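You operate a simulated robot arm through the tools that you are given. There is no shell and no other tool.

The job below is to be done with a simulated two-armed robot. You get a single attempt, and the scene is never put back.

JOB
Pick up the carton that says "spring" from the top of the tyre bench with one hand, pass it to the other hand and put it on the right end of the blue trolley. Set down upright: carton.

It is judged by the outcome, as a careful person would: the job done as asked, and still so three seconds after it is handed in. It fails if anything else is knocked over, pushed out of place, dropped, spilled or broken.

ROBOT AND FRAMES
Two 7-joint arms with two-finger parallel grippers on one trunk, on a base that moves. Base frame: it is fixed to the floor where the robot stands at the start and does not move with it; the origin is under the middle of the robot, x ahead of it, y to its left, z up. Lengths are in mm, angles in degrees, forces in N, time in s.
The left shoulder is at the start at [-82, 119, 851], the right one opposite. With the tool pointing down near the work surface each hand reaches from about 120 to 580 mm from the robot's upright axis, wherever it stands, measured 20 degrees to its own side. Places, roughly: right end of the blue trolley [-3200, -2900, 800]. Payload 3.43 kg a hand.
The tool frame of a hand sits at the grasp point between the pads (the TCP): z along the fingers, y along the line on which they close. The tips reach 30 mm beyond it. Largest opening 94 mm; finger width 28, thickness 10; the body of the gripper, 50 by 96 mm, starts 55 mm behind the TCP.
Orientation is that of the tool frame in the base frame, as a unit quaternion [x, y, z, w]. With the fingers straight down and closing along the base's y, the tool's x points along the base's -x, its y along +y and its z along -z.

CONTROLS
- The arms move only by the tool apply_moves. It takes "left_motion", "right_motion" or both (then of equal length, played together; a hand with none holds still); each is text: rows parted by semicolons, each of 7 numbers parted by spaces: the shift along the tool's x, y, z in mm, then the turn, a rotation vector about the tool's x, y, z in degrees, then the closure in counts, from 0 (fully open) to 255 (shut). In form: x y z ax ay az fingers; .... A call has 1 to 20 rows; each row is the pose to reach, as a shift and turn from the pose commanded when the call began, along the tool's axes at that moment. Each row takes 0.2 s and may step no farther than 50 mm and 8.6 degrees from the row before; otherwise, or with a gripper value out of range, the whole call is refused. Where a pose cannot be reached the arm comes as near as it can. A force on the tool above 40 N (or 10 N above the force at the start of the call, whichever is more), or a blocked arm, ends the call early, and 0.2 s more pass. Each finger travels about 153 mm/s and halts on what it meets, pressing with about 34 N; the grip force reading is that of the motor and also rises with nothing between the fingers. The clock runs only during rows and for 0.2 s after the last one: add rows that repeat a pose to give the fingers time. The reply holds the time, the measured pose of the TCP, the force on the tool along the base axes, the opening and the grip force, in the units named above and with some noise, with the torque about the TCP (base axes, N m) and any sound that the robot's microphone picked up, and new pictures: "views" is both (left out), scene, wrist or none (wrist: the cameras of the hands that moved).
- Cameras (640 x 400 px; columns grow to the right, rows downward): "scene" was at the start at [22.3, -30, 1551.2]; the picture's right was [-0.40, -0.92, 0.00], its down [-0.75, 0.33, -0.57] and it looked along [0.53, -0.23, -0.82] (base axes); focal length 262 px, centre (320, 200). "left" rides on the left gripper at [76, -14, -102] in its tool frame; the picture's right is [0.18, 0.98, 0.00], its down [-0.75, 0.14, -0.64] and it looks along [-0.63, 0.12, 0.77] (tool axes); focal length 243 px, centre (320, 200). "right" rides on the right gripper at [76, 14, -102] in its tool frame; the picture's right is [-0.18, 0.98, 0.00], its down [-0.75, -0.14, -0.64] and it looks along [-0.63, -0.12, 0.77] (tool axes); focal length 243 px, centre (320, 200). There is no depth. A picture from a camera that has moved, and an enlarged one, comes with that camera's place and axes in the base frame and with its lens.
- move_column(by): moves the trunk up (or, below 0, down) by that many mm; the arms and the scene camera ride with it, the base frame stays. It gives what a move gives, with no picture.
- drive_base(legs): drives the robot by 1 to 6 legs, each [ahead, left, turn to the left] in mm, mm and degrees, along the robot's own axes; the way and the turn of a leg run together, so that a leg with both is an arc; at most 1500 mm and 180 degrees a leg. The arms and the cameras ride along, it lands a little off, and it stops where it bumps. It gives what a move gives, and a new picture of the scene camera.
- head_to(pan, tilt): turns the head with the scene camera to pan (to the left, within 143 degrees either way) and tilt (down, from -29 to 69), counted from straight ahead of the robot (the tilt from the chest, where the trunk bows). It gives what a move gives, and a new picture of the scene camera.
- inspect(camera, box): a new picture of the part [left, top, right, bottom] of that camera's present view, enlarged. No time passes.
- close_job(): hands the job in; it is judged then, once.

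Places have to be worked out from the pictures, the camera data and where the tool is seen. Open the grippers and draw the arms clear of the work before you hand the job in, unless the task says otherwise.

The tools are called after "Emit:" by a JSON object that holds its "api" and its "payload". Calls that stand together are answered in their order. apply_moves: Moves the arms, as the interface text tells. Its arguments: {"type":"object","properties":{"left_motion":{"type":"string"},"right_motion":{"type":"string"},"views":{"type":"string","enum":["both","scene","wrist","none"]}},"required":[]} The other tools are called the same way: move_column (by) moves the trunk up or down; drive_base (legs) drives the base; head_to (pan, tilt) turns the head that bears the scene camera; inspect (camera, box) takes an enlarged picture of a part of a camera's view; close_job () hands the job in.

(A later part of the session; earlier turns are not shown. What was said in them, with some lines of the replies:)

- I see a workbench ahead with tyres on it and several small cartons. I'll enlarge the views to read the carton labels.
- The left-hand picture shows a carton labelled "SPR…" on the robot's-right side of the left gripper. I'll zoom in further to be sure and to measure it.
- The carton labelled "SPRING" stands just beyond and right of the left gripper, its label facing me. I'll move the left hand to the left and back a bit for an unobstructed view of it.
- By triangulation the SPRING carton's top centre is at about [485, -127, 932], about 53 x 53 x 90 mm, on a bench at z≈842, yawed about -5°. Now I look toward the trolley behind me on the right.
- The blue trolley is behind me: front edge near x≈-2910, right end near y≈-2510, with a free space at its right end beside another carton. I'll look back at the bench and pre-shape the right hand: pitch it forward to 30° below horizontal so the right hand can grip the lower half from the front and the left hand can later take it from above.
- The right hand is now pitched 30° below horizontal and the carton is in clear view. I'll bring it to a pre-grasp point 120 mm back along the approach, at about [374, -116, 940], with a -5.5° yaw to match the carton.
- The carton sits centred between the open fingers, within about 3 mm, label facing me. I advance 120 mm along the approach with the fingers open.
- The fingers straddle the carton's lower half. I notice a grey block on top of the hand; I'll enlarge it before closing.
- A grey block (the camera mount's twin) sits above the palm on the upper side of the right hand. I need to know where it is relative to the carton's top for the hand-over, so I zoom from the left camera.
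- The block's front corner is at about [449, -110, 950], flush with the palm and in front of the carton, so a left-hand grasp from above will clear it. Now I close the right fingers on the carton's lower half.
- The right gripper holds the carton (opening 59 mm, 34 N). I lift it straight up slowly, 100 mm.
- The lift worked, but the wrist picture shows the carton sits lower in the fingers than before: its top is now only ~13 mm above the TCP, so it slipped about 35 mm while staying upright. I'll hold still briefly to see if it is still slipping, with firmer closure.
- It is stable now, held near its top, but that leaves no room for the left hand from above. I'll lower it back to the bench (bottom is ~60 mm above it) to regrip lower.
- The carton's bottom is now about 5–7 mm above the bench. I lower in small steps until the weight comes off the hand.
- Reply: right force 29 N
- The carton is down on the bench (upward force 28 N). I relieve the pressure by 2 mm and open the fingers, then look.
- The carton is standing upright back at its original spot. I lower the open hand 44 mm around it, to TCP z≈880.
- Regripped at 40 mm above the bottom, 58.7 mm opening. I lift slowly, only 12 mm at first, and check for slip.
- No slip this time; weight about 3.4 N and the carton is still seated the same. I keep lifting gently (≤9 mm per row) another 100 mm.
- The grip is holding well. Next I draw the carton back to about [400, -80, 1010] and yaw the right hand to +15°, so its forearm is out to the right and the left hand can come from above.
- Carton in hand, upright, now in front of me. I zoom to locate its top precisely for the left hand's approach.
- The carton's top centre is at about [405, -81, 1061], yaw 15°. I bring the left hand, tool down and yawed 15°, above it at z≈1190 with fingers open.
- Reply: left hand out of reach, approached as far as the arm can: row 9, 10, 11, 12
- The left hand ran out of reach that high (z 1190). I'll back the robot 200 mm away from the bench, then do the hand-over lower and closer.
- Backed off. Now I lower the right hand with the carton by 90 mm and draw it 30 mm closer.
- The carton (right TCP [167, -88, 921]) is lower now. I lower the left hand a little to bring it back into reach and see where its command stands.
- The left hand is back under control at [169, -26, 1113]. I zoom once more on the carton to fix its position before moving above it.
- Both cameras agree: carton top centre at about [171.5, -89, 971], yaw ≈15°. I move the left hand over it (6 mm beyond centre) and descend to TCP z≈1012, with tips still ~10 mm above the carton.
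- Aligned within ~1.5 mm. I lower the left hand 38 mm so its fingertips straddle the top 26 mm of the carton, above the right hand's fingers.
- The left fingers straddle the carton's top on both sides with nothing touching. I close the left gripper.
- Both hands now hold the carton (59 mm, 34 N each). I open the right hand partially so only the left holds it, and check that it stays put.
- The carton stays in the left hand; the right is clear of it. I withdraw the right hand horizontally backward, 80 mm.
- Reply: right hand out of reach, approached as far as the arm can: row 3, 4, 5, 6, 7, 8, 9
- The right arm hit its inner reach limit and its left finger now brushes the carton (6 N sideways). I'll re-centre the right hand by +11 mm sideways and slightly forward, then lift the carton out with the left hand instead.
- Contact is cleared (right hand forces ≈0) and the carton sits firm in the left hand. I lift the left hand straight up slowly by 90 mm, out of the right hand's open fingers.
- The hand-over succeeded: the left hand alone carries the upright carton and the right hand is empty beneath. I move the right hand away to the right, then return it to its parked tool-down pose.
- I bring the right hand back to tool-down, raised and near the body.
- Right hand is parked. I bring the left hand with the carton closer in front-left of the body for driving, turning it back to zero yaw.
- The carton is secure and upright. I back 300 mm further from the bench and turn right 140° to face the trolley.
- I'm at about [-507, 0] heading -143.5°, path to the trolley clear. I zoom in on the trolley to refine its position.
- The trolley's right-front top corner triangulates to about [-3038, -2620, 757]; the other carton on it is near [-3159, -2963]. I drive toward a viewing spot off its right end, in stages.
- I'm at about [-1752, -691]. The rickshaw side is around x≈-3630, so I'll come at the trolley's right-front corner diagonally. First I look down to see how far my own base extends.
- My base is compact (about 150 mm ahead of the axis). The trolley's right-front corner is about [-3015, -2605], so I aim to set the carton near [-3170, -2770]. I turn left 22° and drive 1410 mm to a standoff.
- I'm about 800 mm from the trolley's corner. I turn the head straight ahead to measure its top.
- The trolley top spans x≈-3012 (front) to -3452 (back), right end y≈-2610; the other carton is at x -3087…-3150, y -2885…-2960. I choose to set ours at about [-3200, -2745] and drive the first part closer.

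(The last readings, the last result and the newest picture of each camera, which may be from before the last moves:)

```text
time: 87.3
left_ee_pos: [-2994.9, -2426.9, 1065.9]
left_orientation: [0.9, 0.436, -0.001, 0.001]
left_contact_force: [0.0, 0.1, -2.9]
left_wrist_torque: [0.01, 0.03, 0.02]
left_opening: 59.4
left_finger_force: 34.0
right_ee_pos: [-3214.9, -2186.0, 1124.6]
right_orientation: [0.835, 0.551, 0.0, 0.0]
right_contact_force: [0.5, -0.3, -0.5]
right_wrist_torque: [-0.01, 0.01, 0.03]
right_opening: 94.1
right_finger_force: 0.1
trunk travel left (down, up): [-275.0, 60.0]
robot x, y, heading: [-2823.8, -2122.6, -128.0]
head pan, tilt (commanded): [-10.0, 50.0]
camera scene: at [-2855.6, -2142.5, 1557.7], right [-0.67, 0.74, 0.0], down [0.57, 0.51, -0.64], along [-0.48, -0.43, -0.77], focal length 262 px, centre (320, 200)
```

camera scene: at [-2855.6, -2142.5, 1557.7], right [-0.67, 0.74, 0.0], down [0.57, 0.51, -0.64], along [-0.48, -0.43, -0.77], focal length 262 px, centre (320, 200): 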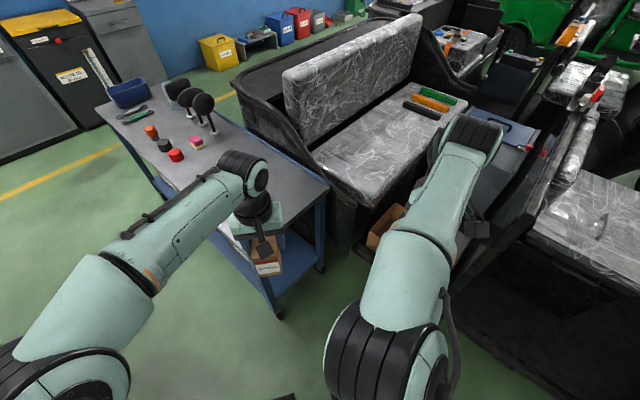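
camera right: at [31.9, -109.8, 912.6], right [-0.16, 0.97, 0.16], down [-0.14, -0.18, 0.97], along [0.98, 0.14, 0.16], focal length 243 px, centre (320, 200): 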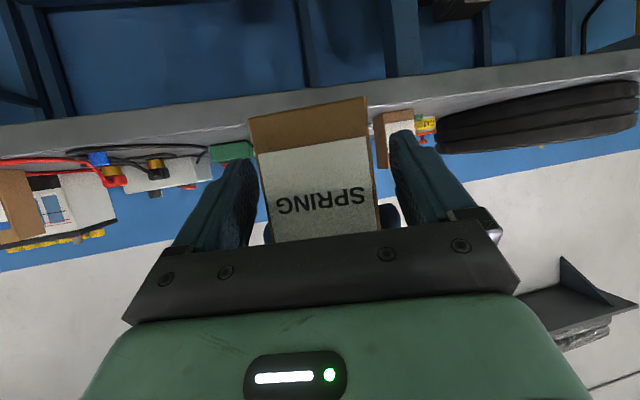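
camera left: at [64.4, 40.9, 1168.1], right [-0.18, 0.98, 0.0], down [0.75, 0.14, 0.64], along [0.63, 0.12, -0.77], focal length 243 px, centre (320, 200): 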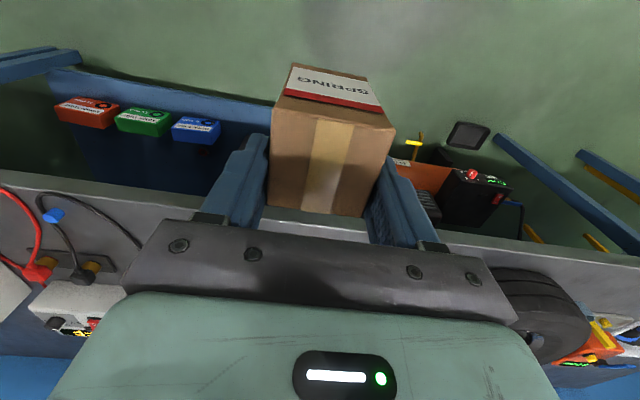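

I'm well placed; the target is 722 mm ahead and 85 mm left of the axis. I drive the last 220 mm ahead and 30 mm left.

Emit:
{"api": "drive_base", "payload": {"legs": [[215, 30, 0]]}}

Emit:
{"api": "inspect", "payload": {"camera": "left", "box": [0, 0, 640, 400]}}

```text
time: 88.9
left_ee_pos: [-3103.6, -2615.3, 1066.0]
left_orientation: [0.899, 0.438, -0.001, 0.001]
left_contact_force: [-0.8, -0.6, -2.9]
left_wrist_torque: [-0.02, 0.0, 0.03]
left_opening: 59.1
left_finger_force: 33.6
right_ee_pos: [-3324.1, -2373.9, 1123.4]
right_orientation: [0.835, 0.55, 0.0, 0.0]
right_contact_force: [-0.3, -0.3, -0.7]
right_wrist_torque: [-0.02, 0.01, 0.0]
right_opening: 93.9
right_finger_force: 0.1
trunk travel left (down, up): [-275.0, 60.0]
robot x, y, heading: [-2932.7, -2310.6, -128.2]
head pan, tilt (commanded): [-10.0, 50.0]
camera scene: at [-2964.3, -2330.0, 1557.6], right [-0.67, 0.74, 0.0], down [0.57, 0.51, -0.64], along [-0.48, -0.43, -0.77], focal length 262 px, centre (320, 200)
```

scene: 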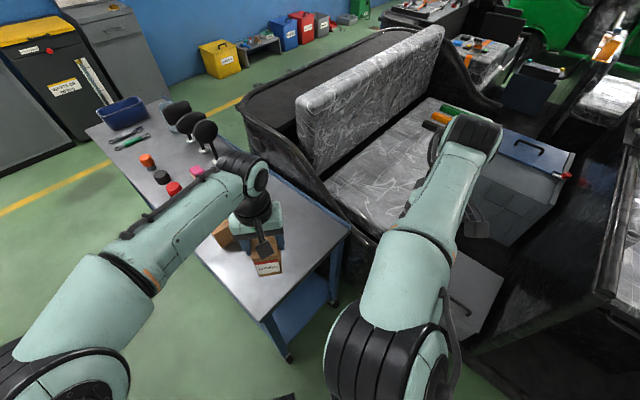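

```text
1.00 times, centred on (320, 200) of left (not enlarged: the box is as wide or as high as the picture)
camera zoom: at [-3066.8, -2545.8, 1168.0], right [0.89, -0.46, 0.0], down [-0.35, -0.68, 0.64], along [-0.3, -0.57, -0.77], focal length 243 px, centre (320, 200)
```

zoom: 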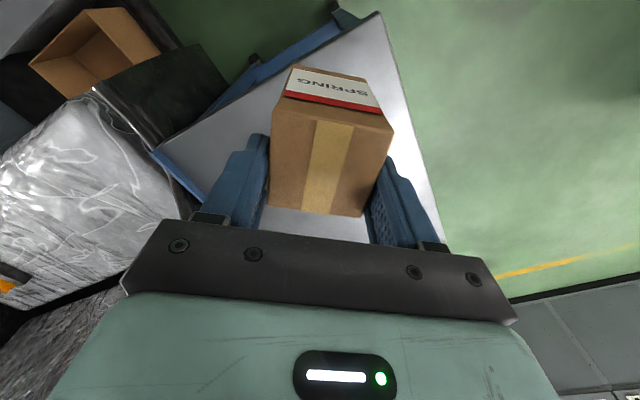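

The carton is over the trolley's right end. I zoom from both cameras to pin down the trolley top height before lowering.

Emit:
{"api": "inspect", "payload": {"camera": "scene", "box": [200, 180, 360, 280]}}

Emit:
{"api": "inspect", "payload": {"camera": "left", "box": [100, 0, 420, 200]}}

Emit:
{"api": "inspect", "payload": {"camera": "scene", "box": [200, 280, 360, 380]}}

```text
4.00 times, centred on (280, 230) of scene
camera zoom: at [-2964.3, -2330.0, 1557.6], right [-0.67, 0.74, 0.0], down [0.57, 0.51, -0.64], along [-0.48, -0.43, -0.77], focal length 1050 px, centre (480, 80)
```

zoom: 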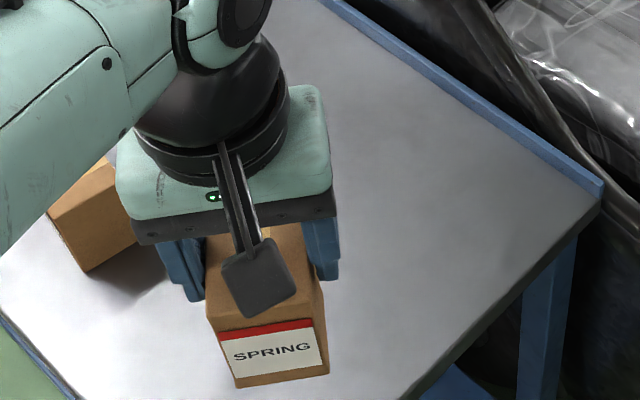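

```text
2.00 times, centred on (260, 100) of left
camera zoom: at [-3066.8, -2545.8, 1168.0], right [0.89, -0.46, 0.0], down [-0.35, -0.68, 0.64], along [-0.3, -0.57, -0.77], focal length 485 px, centre (440, 400)
```

zoom: 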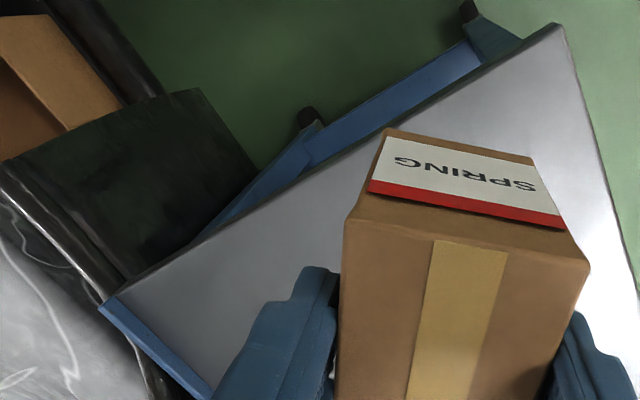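

```text
4.00 times, centred on (280, 330) of scene
camera zoom: at [-2964.3, -2330.0, 1557.6], right [-0.67, 0.74, 0.0], down [0.57, 0.51, -0.64], along [-0.48, -0.43, -0.77], focal length 1050 px, centre (480, -320)
```

zoom: 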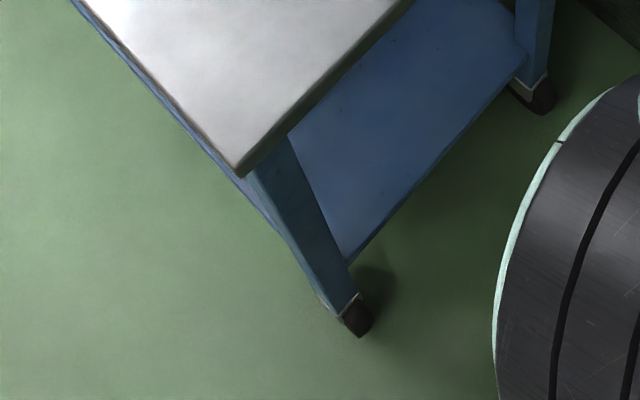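

Triangulating again close-up: trolley top z≈787, right end y≈-2592, front x≈-3007, back x≈-3416. Target for the carton: [-3190, -2715]. I move the left hand 138 mm forward while lowering 100 mm, smoothly.

Emit:
{"api": "apply_moves", "payload": {"left_motion": "-4 0 3 0 0 0 255; -12 0 9 0 0 0 255; -22 -1 16 0 0 0 255; -32 -1 23 0 0 0 255; -42 -2 30 0 0 0 255; -52 -2 37 0 0 0 255; -62 -3 45 0 0 0 255; -72 -3 52 0 0 0 255; -82 -4 59 0 0 0 255; -92 -4 66 0 0 0 255; -102 -5 74 0 0 0 255; -112 -5 81 0 0 0 255; -122 -6 88 0 0 0 255; -131 -6 95 0 0 0 255; -138 -6 100 0 0 0 255; -138 -6 100 0 0 0 255", "views": "both"}}

Emit:
{"api": "inspect", "payload": {"camera": "left", "box": [100, 0, 420, 200]}}

Emit:
{"api": "inspect", "payload": {"camera": "scene", "box": [160, 140, 360, 265]}}

```text
time: 92.3
left_ee_pos: [-3193.1, -2719.1, 966.3]
left_orientation: [0.899, 0.437, -0.001, -0.001]
left_contact_force: [0.3, -0.4, -4.0]
left_wrist_torque: [0.02, 0.01, -0.03]
left_opening: 59.3
left_finger_force: 33.8
right_ee_pos: [-3324.2, -2372.9, 1124.6]
right_orientation: [0.835, 0.55, 0.0, -0.001]
right_contact_force: [-0.3, 0.6, -0.1]
right_wrist_torque: [0.03, -0.01, -0.04]
right_opening: 93.9
right_finger_force: 0.1
trunk travel left (down, up): [-275.0, 60.0]
robot x, y, heading: [-2934.8, -2312.2, -128.1]
head pan, tilt (commanded): [-10.0, 50.0]
camera scene: at [-2964.1, -2329.7, 1557.7], right [-0.67, 0.74, 0.0], down [0.57, 0.51, -0.64], along [-0.48, -0.43, -0.77], focal length 262 px, centre (320, 200)
camera left: at [-3156.8, -2650.4, 1069.0], right [0.89, -0.46, 0.0], down [-0.35, -0.68, 0.64], along [-0.3, -0.57, -0.77], focal length 243 px, centre (320, 200)
```

scene: 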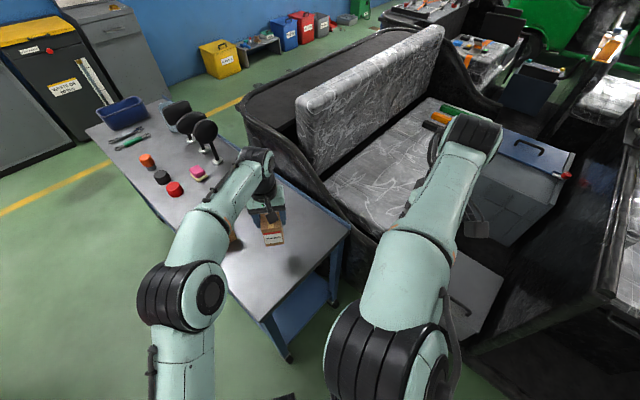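
left: 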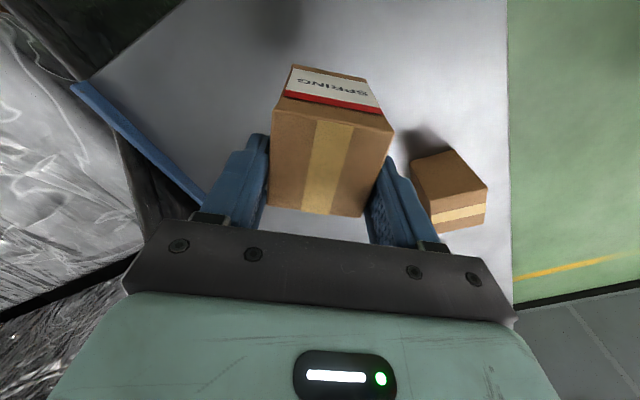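

```text
2.00 times, centred on (260, 100) of left
camera zoom: at [-3156.8, -2650.4, 1069.0], right [0.89, -0.46, 0.0], down [-0.35, -0.68, 0.64], along [-0.3, -0.57, -0.77], focal length 485 px, centre (440, 400)
```

zoom: 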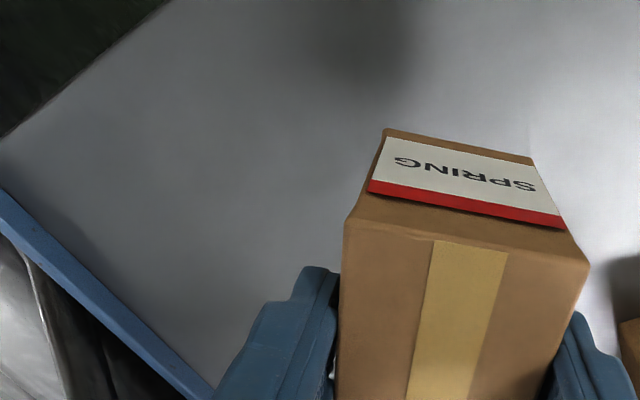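

```text
3.20 times, centred on (260, 202) of scene
camera zoom: at [-2964.1, -2329.7, 1557.7], right [-0.67, 0.74, 0.0], down [0.57, 0.51, -0.64], along [-0.48, -0.43, -0.77], focal length 840 px, centre (512, 192)
```

zoom: 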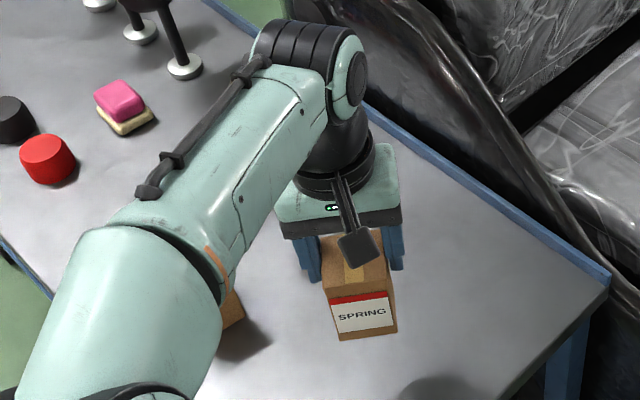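

The carton is above the spot with clear space around. I lower it 68 mm slowly (bottom about 15 mm above the surface).

Emit:
{"api": "apply_moves", "payload": {"left_motion": "0 0 3 0 0 0 255; 0 0 9 0 0 0 255; 0 0 16 0 0 0 255; 0 0 24 0 0 0 255; 0 0 32 0 0 0 255; 0 0 40 0 0 0 255; 0 0 48 0 0 0 255; 0 0 56 0 0 0 255; 0 0 63 0 0 0 255; 0 0 68 0 0 0 255; 0 0 68 0 0 0 255", "views": "both"}}

Emit:
{"api": "inspect", "payload": {"camera": "left", "box": [180, 0, 500, 200]}}

Emit:
{"api": "inspect", "payload": {"camera": "scene", "box": [200, 160, 360, 260]}}

```text
time: 94.7
left_ee_pos: [-3194.0, -2720.2, 897.6]
left_orientation: [0.9, 0.437, -0.002, 0.0]
left_contact_force: [-0.3, 0.5, -2.6]
left_wrist_torque: [0.0, 0.05, 0.0]
left_opening: 59.1
left_finger_force: 33.8
right_ee_pos: [-3325.6, -2373.0, 1123.2]
right_orientation: [0.835, 0.551, 0.0, 0.0]
right_contact_force: [0.2, 0.3, 0.3]
right_wrist_torque: [-0.01, -0.01, -0.02]
right_opening: 93.8
right_finger_force: 0.0
trunk travel left (down, up): [-275.0, 60.0]
robot x, y, heading: [-2935.6, -2315.1, -128.1]
head pan, tilt (commanded): [-10.0, 50.0]
camera scene: at [-2964.1, -2329.8, 1557.7], right [-0.67, 0.74, 0.0], down [0.57, 0.51, -0.64], along [-0.48, -0.43, -0.77], focal length 262 px, centre (320, 200)
camera left: at [-3157.3, -2650.5, 1000.4], right [0.89, -0.46, 0.0], down [-0.35, -0.68, 0.64], along [-0.3, -0.57, -0.77], focal length 243 px, centre (320, 200)
```

scene: 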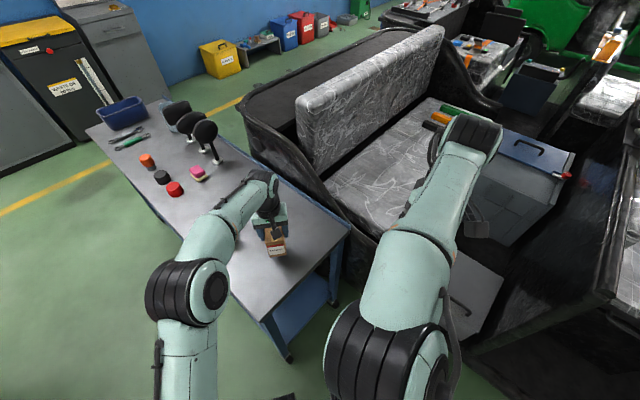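
left: 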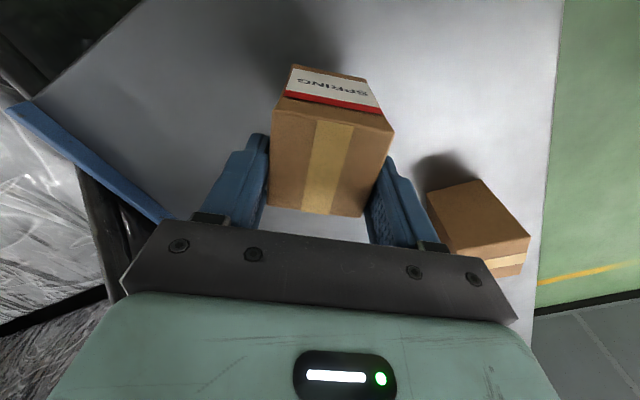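

```text
2.00 times, centred on (340, 100) of left
camera zoom: at [-3157.3, -2650.5, 1000.4], right [0.89, -0.46, 0.0], down [-0.35, -0.68, 0.64], along [-0.3, -0.57, -0.77], focal length 485 px, centre (280, 400)
```

zoom: 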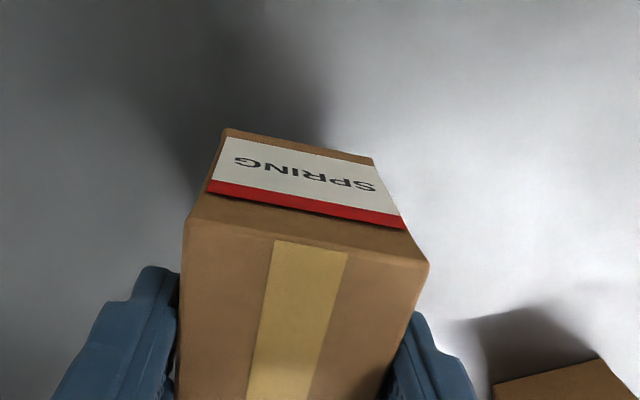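

```text
4.00 times, centred on (280, 210) of scene
camera zoom: at [-2964.1, -2329.8, 1557.7], right [-0.67, 0.74, 0.0], down [0.57, 0.51, -0.64], along [-0.48, -0.43, -0.77], focal length 1050 px, centre (480, 160)
```

zoom: 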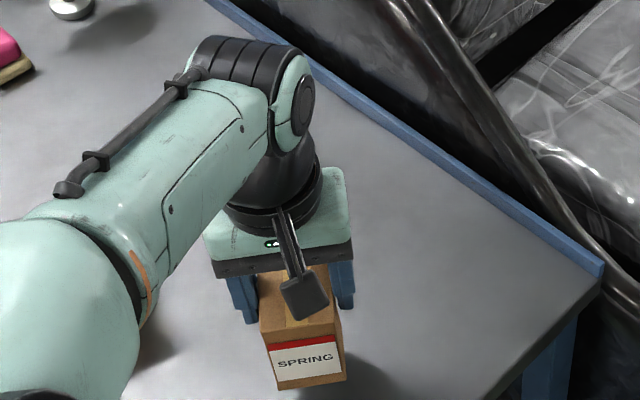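

Still a little above the surface. I lower in 2 mm steps and watch the force.

Emit:
{"api": "apply_moves", "payload": {"left_motion": "0 0 2 0 0 0 255; 0 0 4 0 0 0 255; 0 0 6 0 0 0 255; 0 0 8 0 0 0 255; 0 0 8 0 0 0 255", "views": "none"}}

Emit:
{"api": "inspect", "payload": {"camera": "scene", "box": [230, 210, 326, 270]}}

```text
time: 95.9
left_ee_pos: [-3194.3, -2719.1, 888.7]
left_orientation: [0.899, 0.437, -0.001, 0.002]
left_contact_force: [-0.6, -0.4, -2.1]
left_wrist_torque: [-0.01, -0.01, -0.01]
left_opening: 59.2
left_finger_force: 34.1
right_ee_pos: [-3324.1, -2373.4, 1123.9]
right_orientation: [0.835, 0.55, 0.0, 0.0]
right_contact_force: [0.3, 0.8, -0.2]
right_wrist_torque: [0.0, -0.03, -0.01]
right_opening: 94.3
right_finger_force: 0.0
trunk travel left (down, up): [-275.0, 60.0]
robot x, y, heading: [-2933.1, -2313.6, -128.3]
head pan, tilt (commanded): [-10.0, 50.0]
```

```text
6.67 times, centred on (278, 240) of scene
camera zoom: at [-2964.1, -2329.8, 1557.7], right [-0.67, 0.74, 0.0], down [0.57, 0.51, -0.64], along [-0.48, -0.43, -0.77], focal length 1750 px, centre (600, -67)
```

zoom: 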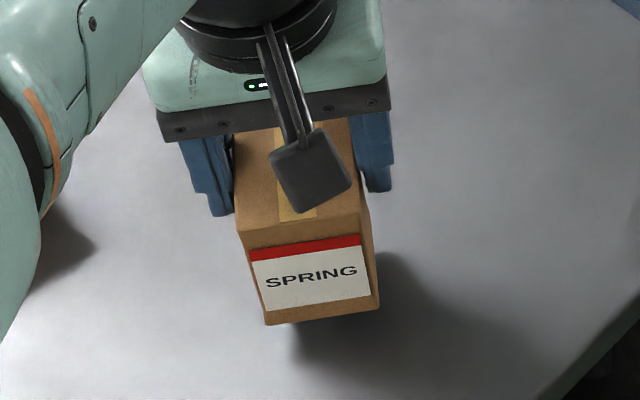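

No contact yet (force still just the weight). I continue down in 1.5–2 mm steps.

Emit:
{"api": "apply_moves", "payload": {"left_motion": "0 0 1.5 0 0 0 255; 0 0 3 0 0 0 255; 0 0 4.5 0 0 0 255; 0 0 6 0 0 0 255; 0 0 6 0 0 0 255", "views": "none"}}

Emit:
{"api": "inspect", "payload": {"camera": "scene", "box": [230, 210, 326, 270]}}

```text
time: 97.1
left_ee_pos: [-3193.5, -2720.7, 883.2]
left_orientation: [0.899, 0.438, -0.001, 0.0]
left_contact_force: [-0.6, 0.8, -2.7]
left_wrist_torque: [-0.01, 0.0, -0.01]
left_opening: 59.1
left_finger_force: 34.1
right_ee_pos: [-3324.2, -2373.2, 1124.9]
right_orientation: [0.835, 0.55, 0.0, 0.0]
right_contact_force: [0.4, 0.2, -0.2]
right_wrist_torque: [0.02, -0.01, 0.0]
right_opening: 94.0
right_finger_force: 0.0
trunk travel left (down, up): [-275.0, 60.0]
robot x, y, heading: [-2935.1, -2315.5, -127.9]
head pan, tilt (commanded): [-10.0, 50.0]
```

```text
6.67 times, centred on (278, 240) of scene
camera zoom: at [-2964.1, -2329.8, 1557.7], right [-0.67, 0.74, 0.0], down [0.57, 0.51, -0.64], along [-0.48, -0.43, -0.77], focal length 1750 px, centre (600, -67)
```

zoom: 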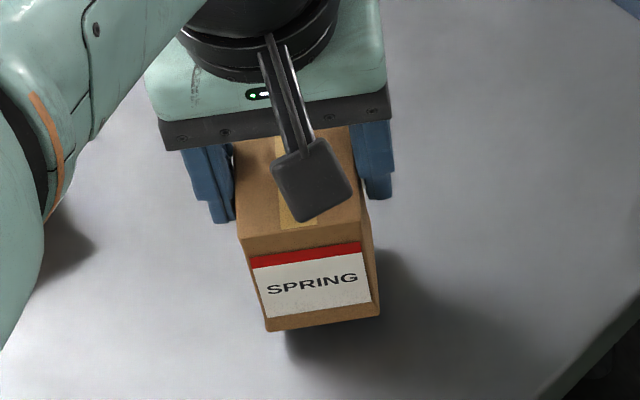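

Still a small gap under it. Continuing down.

Emit:
{"api": "apply_moves", "payload": {"left_motion": "0 0 1.5 0 0 0 255; 0 0 3 0 0 0 255; 0 0 4.5 0 0 0 255; 0 0 6 0 0 0 255; 0 0 6 0 0 0 255", "views": "none"}}

Emit:
{"api": "inspect", "payload": {"camera": "scene", "box": [230, 210, 326, 270]}}

```text
time: 98.3
left_ee_pos: [-3193.1, -2720.5, 877.9]
left_orientation: [0.899, 0.438, -0.001, 0.0]
left_contact_force: [0.2, 0.6, -3.2]
left_wrist_torque: [0.01, 0.03, 0.01]
left_opening: 59.4
left_finger_force: 34.4
right_ee_pos: [-3323.8, -2373.5, 1124.1]
right_orientation: [0.835, 0.55, 0.001, 0.0]
right_contact_force: [-0.1, 0.1, -0.3]
right_wrist_torque: [0.04, 0.02, -0.02]
right_opening: 94.0
right_finger_force: 0.1
trunk travel left (down, up): [-275.0, 60.0]
robot x, y, heading: [-2930.5, -2311.9, -128.3]
head pan, tilt (commanded): [-10.0, 50.0]
```

```text
6.67 times, centred on (278, 240) of scene
camera zoom: at [-2964.2, -2329.8, 1557.7], right [-0.67, 0.74, 0.0], down [0.57, 0.51, -0.64], along [-0.48, -0.43, -0.77], focal length 1750 px, centre (600, -67)
```

zoom: 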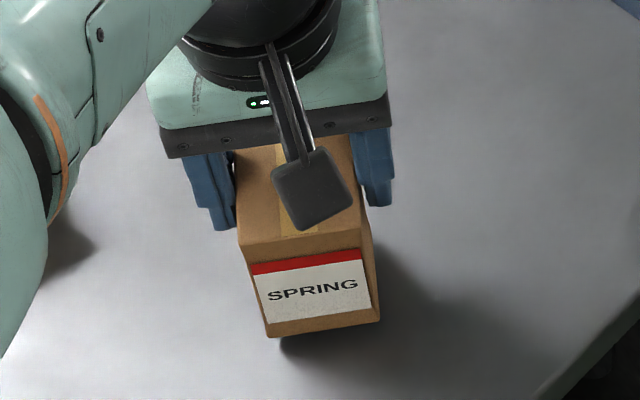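

The shadow gap keeps closing. Another 6 mm in small steps.

Emit:
{"api": "apply_moves", "payload": {"left_motion": "0 0 1.5 0 0 0 255; 0 0 3 0 0 0 255; 0 0 4.5 0 0 0 255; 0 0 6 0 0 0 255; 0 0 6 0 0 0 255", "views": "none"}}

Emit:
{"api": "inspect", "payload": {"camera": "scene", "box": [230, 210, 326, 270]}}

```text
time: 99.5
left_ee_pos: [-3192.0, -2719.8, 870.3]
left_orientation: [0.9, 0.437, 0.0, 0.0]
left_contact_force: [0.4, -0.4, -3.3]
left_wrist_torque: [-0.03, 0.05, -0.03]
left_opening: 59.2
left_finger_force: 34.6
right_ee_pos: [-3323.3, -2371.9, 1124.2]
right_orientation: [0.835, 0.551, 0.0, 0.0]
right_contact_force: [0.6, -0.1, 0.4]
right_wrist_torque: [-0.02, -0.02, 0.04]
right_opening: 93.9
right_finger_force: 0.0
trunk travel left (down, up): [-275.0, 60.0]
robot x, y, heading: [-2933.3, -2311.6, -127.9]
head pan, tilt (commanded): [-10.0, 50.0]
```

```text
6.67 times, centred on (278, 240) of scene
camera zoom: at [-2964.1, -2329.8, 1557.7], right [-0.67, 0.74, 0.0], down [0.57, 0.51, -0.64], along [-0.48, -0.43, -0.77], focal length 1750 px, centre (600, -67)
```

zoom: 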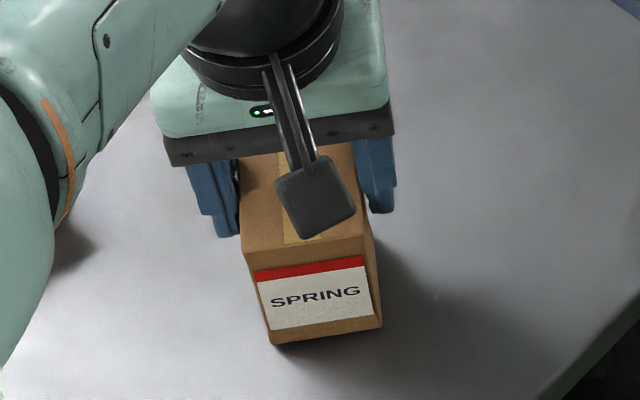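

The gap is almost closed. I go on in 1 mm steps, watching for the contact force.

Emit:
{"api": "apply_moves", "payload": {"left_motion": "0 0 1 0 0 0 255; 0 0 2 0 0 0 255; 0 0 3 0 0 0 255; 0 0 3 0 0 0 255", "views": "none"}}

Emit:
{"api": "inspect", "payload": {"camera": "scene", "box": [230, 210, 326, 270]}}

```text
time: 100.5
left_ee_pos: [-3193.6, -2720.6, 868.9]
left_orientation: [0.899, 0.437, 0.0, 0.001]
left_contact_force: [-0.7, -0.2, -3.2]
left_wrist_torque: [-0.05, 0.0, -0.01]
left_opening: 59.2
left_finger_force: 34.5
right_ee_pos: [-3324.7, -2373.2, 1123.8]
right_orientation: [0.835, 0.55, 0.0, 0.0]
right_contact_force: [-0.9, 0.0, 0.5]
right_wrist_torque: [-0.03, 0.02, 0.0]
right_opening: 94.1
right_finger_force: 0.0
trunk travel left (down, up): [-275.0, 60.0]
robot x, y, heading: [-2931.7, -2309.4, -128.4]
head pan, tilt (commanded): [-10.0, 50.0]
```

```text
6.67 times, centred on (278, 240) of scene
camera zoom: at [-2964.1, -2329.8, 1557.7], right [-0.67, 0.74, 0.0], down [0.57, 0.51, -0.64], along [-0.48, -0.43, -0.77], focal length 1750 px, centre (600, -67)
```

zoom: 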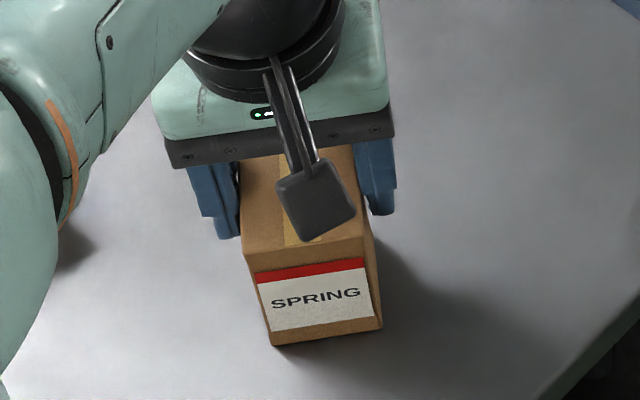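

Force is still only the carton's weight. Another 4 mm in 1 mm steps.

Emit:
{"api": "apply_moves", "payload": {"left_motion": "0 0 1 0 0 0 255; 0 0 2 0 0 0 255; 0 0 3 0 0 0 255; 0 0 3 0 0 0 255", "views": "none"}}

Emit:
{"api": "inspect", "payload": {"camera": "scene", "box": [230, 210, 326, 270]}}

```text
time: 101.5
left_ee_pos: [-3193.2, -2721.4, 867.5]
left_orientation: [0.899, 0.438, -0.003, 0.0]
left_contact_force: [1.5, -0.7, 13.1]
left_wrist_torque: [0.3, -0.52, -0.05]
left_opening: 59.4
left_finger_force: 33.8
right_ee_pos: [-3324.6, -2373.0, 1124.9]
right_orientation: [0.835, 0.551, -0.001, 0.0]
right_contact_force: [-0.8, -0.4, 0.1]
right_wrist_torque: [0.0, 0.0, 0.0]
right_opening: 93.9
right_finger_force: 0.1
trunk travel left (down, up): [-275.0, 60.0]
robot x, y, heading: [-2930.2, -2310.9, -128.0]
head pan, tilt (commanded): [-10.0, 50.0]
```

```text
6.67 times, centred on (278, 240) of scene
camera zoom: at [-2963.4, -2328.9, 1557.8], right [-0.67, 0.74, 0.0], down [0.57, 0.51, -0.64], along [-0.48, -0.43, -0.77], focal length 1750 px, centre (600, -67)
```

zoom: 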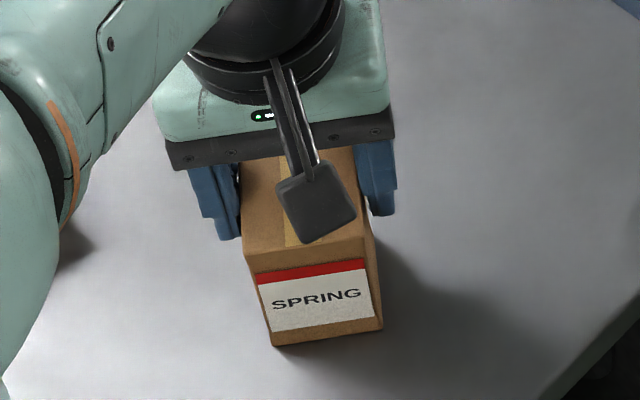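

Contact: +13 N upward, carton is on the trolley. I ease up 1 mm and open the fingers gradually.

Emit:
{"api": "apply_moves", "payload": {"left_motion": "0 0 -0.5 0 0 0 255; 0 0 -1 0 0 0 255; 0 0 -1 0 0 0 100; 0 0 -1 0 0 0 88; 0 0 -1 0 0 0 75; 0 0 -1 0 0 0 55; 0 0 -1 0 0 0 30; 0 0 -1 0 0 0 0; 0 0 -1 0 0 0 0", "views": "both"}}

Emit:
{"api": "inspect", "payload": {"camera": "scene", "box": [230, 210, 326, 270]}}

Emit:
{"api": "inspect", "payload": {"camera": "left", "box": [160, 60, 480, 260]}}

```text
time: 103.5
left_ee_pos: [-3194.0, -2720.4, 867.6]
left_orientation: [0.899, 0.438, -0.001, 0.0]
left_contact_force: [0.1, 0.3, 0.5]
left_wrist_torque: [-0.02, -0.04, -0.01]
left_opening: 94.0
left_finger_force: 0.0
right_ee_pos: [-3324.3, -2372.4, 1123.9]
right_orientation: [0.835, 0.55, 0.0, 0.0]
right_contact_force: [0.5, -0.2, 0.2]
right_wrist_torque: [0.01, 0.0, 0.01]
right_opening: 94.1
right_finger_force: 0.0
trunk travel left (down, up): [-275.0, 60.0]
robot x, y, heading: [-2933.5, -2311.5, -128.3]
head pan, tilt (commanded): [-10.0, 50.0]
camera scene: at [-2964.0, -2329.6, 1557.7], right [-0.67, 0.74, 0.0], down [0.57, 0.51, -0.64], along [-0.48, -0.43, -0.77], focal length 262 px, centre (320, 200)
camera left: at [-3157.0, -2651.0, 969.9], right [0.89, -0.46, 0.0], down [-0.35, -0.68, 0.64], along [-0.3, -0.57, -0.77], focal length 243 px, centre (320, 200)
```

scene: 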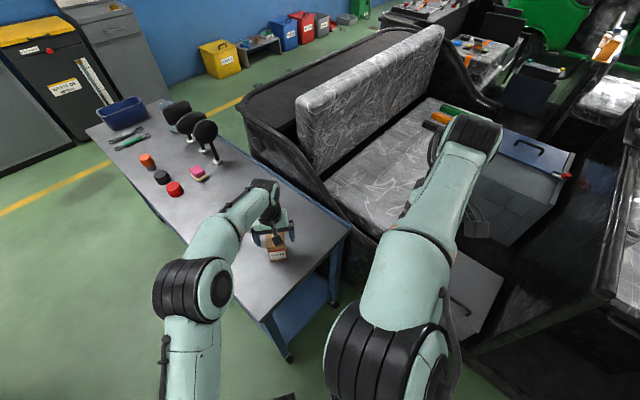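
left: 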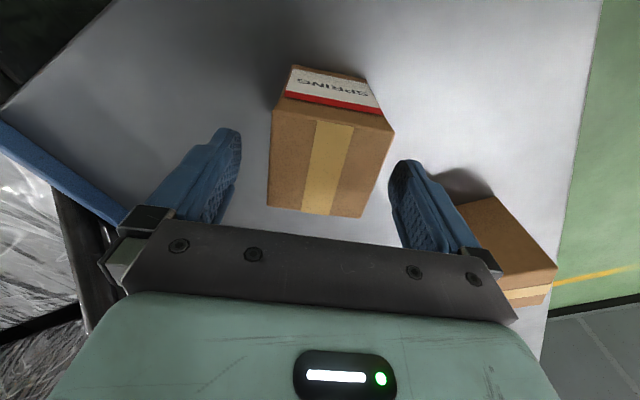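

```text
6.67 times, centred on (278, 240) of scene
camera zoom: at [-2964.0, -2329.6, 1557.7], right [-0.67, 0.74, 0.0], down [0.57, 0.51, -0.64], along [-0.48, -0.43, -0.77], focal length 1750 px, centre (600, -67)
```

zoom: 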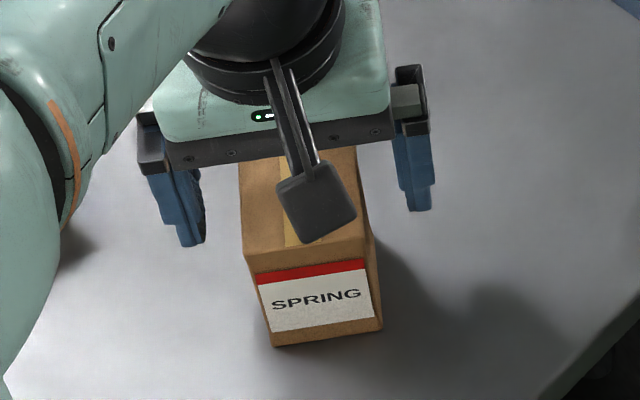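

```text
2.00 times, centred on (320, 160) of left
camera zoom: at [-3157.0, -2651.0, 969.9], right [0.89, -0.46, 0.0], down [-0.35, -0.68, 0.64], along [-0.3, -0.57, -0.77], focal length 485 px, centre (320, 280)
```

zoom: 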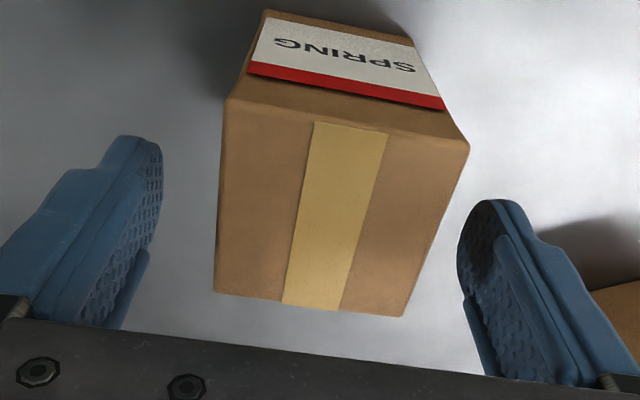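

The carton stands upright on the trolley, free of the fingers. I raise the left hand straight up, then draw it back toward me.

Emit:
{"api": "apply_moves", "payload": {"left_motion": "0 0 -5 0 0 0 0; 0 0 -15 0 0 0 0; 0 0 -30 0 0 0 0; 0 0 -50 0 0 0 0; 0 0 -70 0 0 0 0; 0 0 -90 0 0 0 0; 0 0 -110 0 0 0 0; 15 0 -125 0 0 0 0; 35 0 -140 0 0 0 0; 60 0 -155 0 0 0 0; 85 0 -170 0 0 0 0; 110 0 -185 0 0 0 0; 135 0 -195 0 0 0 0; 135 0 -195 0 0 0 0", "views": "both"}}

Emit:
{"api": "inspect", "payload": {"camera": "left", "box": [160, 0, 480, 200]}}

Emit:
{"api": "inspect", "payload": {"camera": "scene", "box": [80, 80, 400, 280]}}

```text
time: 106.5
left_ee_pos: [-3109.0, -2615.0, 1061.6]
left_orientation: [0.899, 0.437, -0.001, 0.001]
left_contact_force: [0.5, 1.2, 0.3]
left_wrist_torque: [-0.01, -0.02, -0.03]
left_opening: 94.2
left_finger_force: 0.1
right_ee_pos: [-3324.9, -2373.4, 1123.7]
right_orientation: [0.835, 0.55, 0.0, -0.001]
right_contact_force: [0.2, 0.0, 0.0]
right_wrist_torque: [0.03, -0.01, -0.04]
right_opening: 93.9
right_finger_force: 0.1
trunk travel left (down, up): [-275.0, 60.0]
robot x, y, heading: [-2933.0, -2313.8, -128.2]
head pan, tilt (commanded): [-10.0, 50.0]
camera scene: at [-2964.4, -2329.9, 1557.7], right [-0.67, 0.74, 0.0], down [0.57, 0.51, -0.64], along [-0.48, -0.43, -0.77], focal length 262 px, centre (320, 200)
camera left: at [-3072.4, -2544.2, 1164.1], right [0.89, -0.46, 0.0], down [-0.35, -0.68, 0.64], along [-0.3, -0.57, -0.77], focal length 243 px, centre (320, 200)
```

scene: 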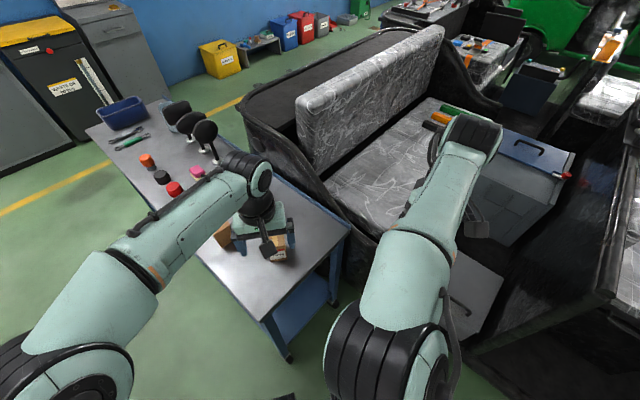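
left: 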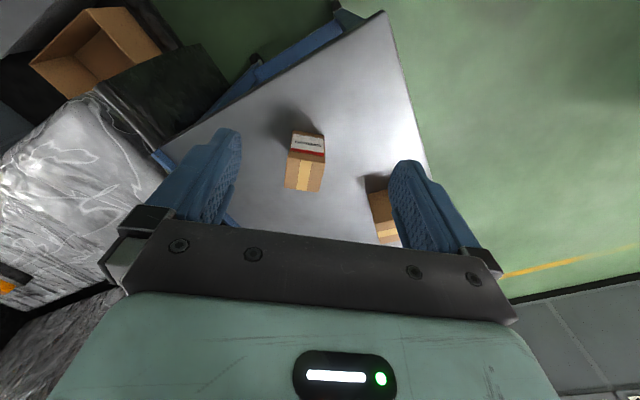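

```text
2.00 times, centred on (320, 100) of left
camera zoom: at [-3072.4, -2544.2, 1164.1], right [0.89, -0.46, 0.0], down [-0.35, -0.68, 0.64], along [-0.3, -0.57, -0.77], focal length 485 px, centre (320, 400)
```

zoom: 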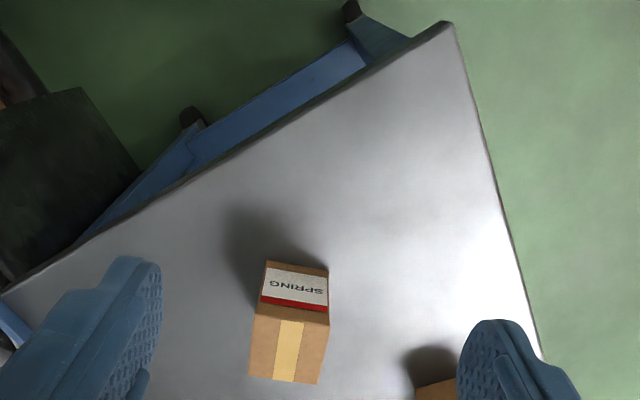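

```text
2.00 times, centred on (240, 180) of scene
camera zoom: at [-2964.4, -2329.9, 1557.7], right [-0.67, 0.74, 0.0], down [0.57, 0.51, -0.64], along [-0.48, -0.43, -0.77], focal length 525 px, centre (480, 240)
```

zoom: 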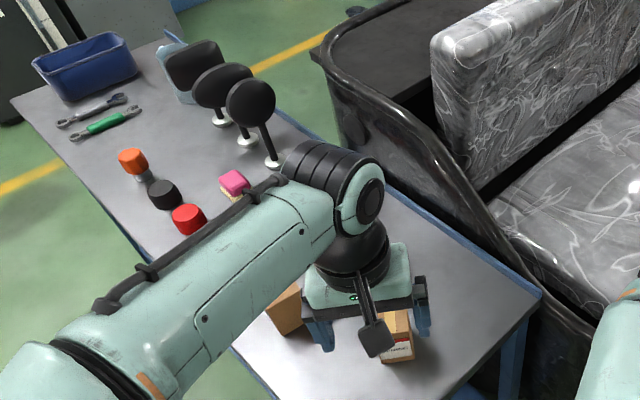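

The carton stands upright at the trolley's right end and nothing else moved. I back the robot 400 mm away to clear the work and look at the result.

Emit:
{"api": "drive_base", "payload": {"legs": [[-400, 0, 0]]}}

Emit:
{"api": "head_to", "payload": {"pan": 0, "tilt": 38}}

Emit:
{"api": "inspect", "payload": {"camera": "scene", "box": [140, 80, 380, 230]}}

```text
time: 109.0
left_ee_pos: [-2865.2, -2304.7, 1060.4]
left_orientation: [0.897, 0.442, -0.001, 0.001]
left_contact_force: [-0.7, -0.1, 0.5]
left_wrist_torque: [0.02, 0.01, 0.04]
left_opening: 94.0
left_finger_force: 0.1
right_ee_pos: [-3081.5, -2067.0, 1124.9]
right_orientation: [0.832, 0.554, -0.001, 0.001]
right_contact_force: [-0.1, 0.5, -0.5]
right_wrist_torque: [-0.01, 0.04, 0.03]
right_opening: 94.1
right_finger_force: 0.1
trunk travel left (down, up): [-275.0, 60.0]
robot x, y, heading: [-2692.1, -2004.1, -127.4]
head pan, tilt (commanded): [-10.0, 50.0]
camera scene: at [-2722.6, -2019.8, 1557.7], right [-0.67, 0.74, 0.0], down [0.57, 0.52, -0.64], along [-0.48, -0.43, -0.77], focal length 262 px, centre (320, 200)
```

scene: 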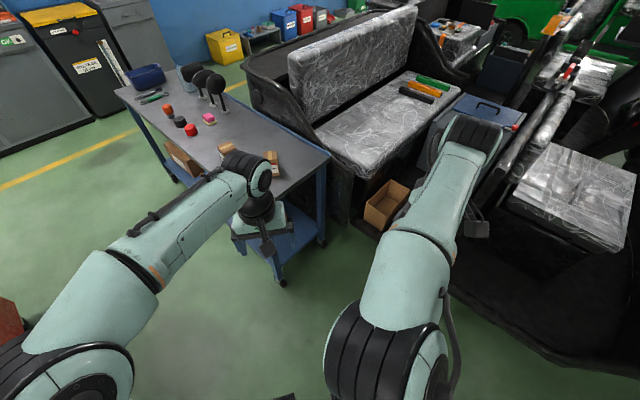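

```text
time: 109.7
left_ee_pos: [-2864.8, -2305.4, 1062.0]
left_orientation: [0.897, 0.441, -0.001, 0.0]
left_contact_force: [0.9, 0.0, -1.3]
left_wrist_torque: [0.03, -0.01, 0.0]
left_opening: 94.0
left_finger_force: 0.0
right_ee_pos: [-3081.9, -2066.5, 1123.9]
right_orientation: [0.832, 0.554, -0.001, 0.0]
right_contact_force: [0.2, -0.9, 0.0]
right_wrist_torque: [-0.06, -0.03, 0.03]
right_opening: 94.2
right_finger_force: 0.0
trunk travel left (down, up): [-275.0, 60.0]
robot x, y, heading: [-2690.7, -2000.9, -127.7]
head pan, tilt (commanded): [0.0, 38.0]
camera scene: at [-2718.7, -2036.5, 1574.8], right [-0.79, 0.61, 0.0], down [0.38, 0.49, -0.79], along [-0.48, -0.62, -0.62], focal length 262 px, centre (320, 200)
```

scene: 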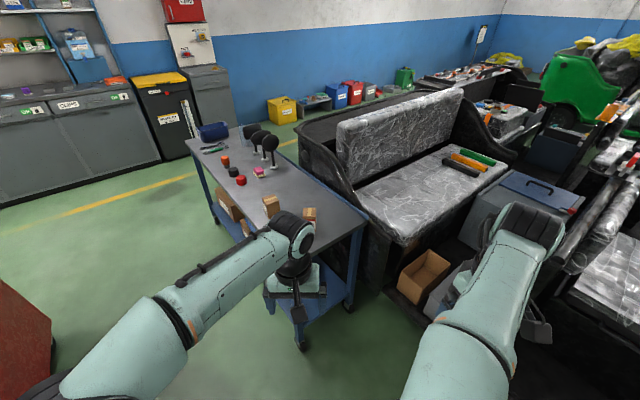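

```text
2.67 times, centred on (260, 155) of scene
camera zoom: at [-2718.7, -2036.5, 1574.8], right [-0.79, 0.61, 0.0], down [0.38, 0.49, -0.79], along [-0.48, -0.62, -0.62], focal length 700 px, centre (480, 320)
```

zoom: 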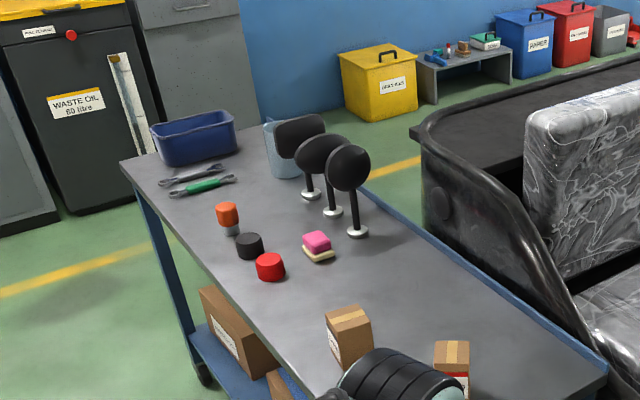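

The carton stands at the trolley's right end, the other items look undisturbed. One last check from the left hand's camera before handing in.

Emit:
{"api": "inspect", "payload": {"camera": "left", "box": [200, 60, 440, 210]}}

Emit:
{"api": "inspect", "payload": {"camera": "scene", "box": [240, 185, 336, 245]}}

```text
2.67 times, centred on (320, 135) of left
camera zoom: at [-2829.3, -2235.7, 1164.0], right [0.89, -0.45, 0.0], down [-0.35, -0.68, 0.64], along [-0.29, -0.57, -0.77], focal length 647 px, centre (320, 373)
```

zoom: 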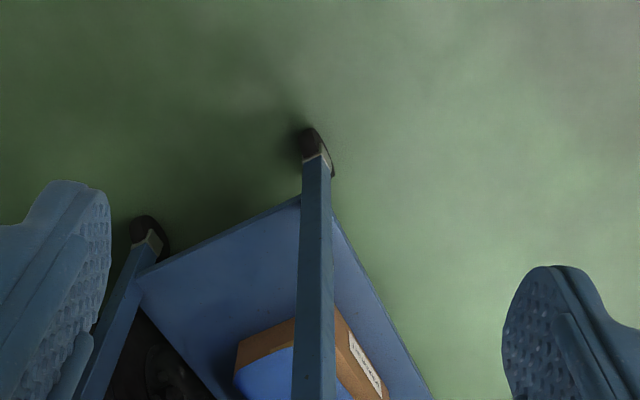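

```text
6.67 times, centred on (288, 215) of scene
camera zoom: at [-2718.7, -2036.5, 1574.8], right [-0.79, 0.61, 0.0], down [0.38, 0.49, -0.79], along [-0.48, -0.62, -0.62], focal length 1750 px, centre (533, 100)
```

zoom: 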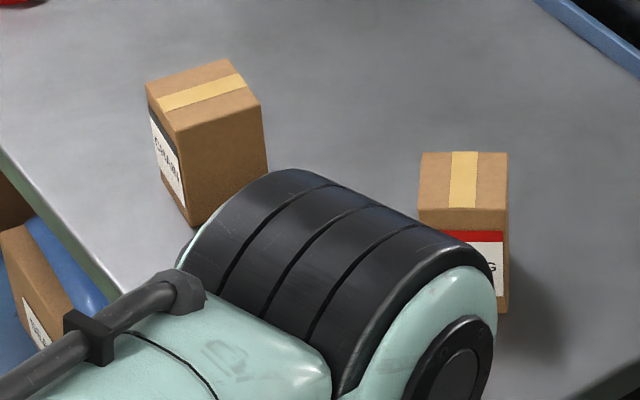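

The "SPRING" carton stands upright at the right end of the trolley, with clear space around it. Both grippers are open and withdrawn, and nothing else has moved, so I hand the job in.

Emit:
{"api": "close_job", "payload": {}}

```text
The job is handed in.
```

The "SPRING" carton is standing upright on the right end of the blue trolley, about 125 mm in from its right edge.

- **Pick and pass:** The right hand picked it up from the tyre bench and passed it directly to the left hand, which set it on the trolley.
- **Slip on the first lift:** The carton slid about 40 mm in the right hand's grip. I set it back down upright on its own spot, gripped it lower and lifted again without further slipping.
- **Brief touch during the pass:** After letting go, the right hand brushed the carton sideways with about 6 N. The carton stayed firm in the left hand.
- **Placement:** It sits turned about 38° to the trolley's edges, since the job only asked for upright.

In the last pictures nothing else on the trolley looked moved or knocked over. I last looked at the bench when backing away from it, and nothing there looked disturbed. I opened both grippers and backed the robot 400 mm clear before handing in.
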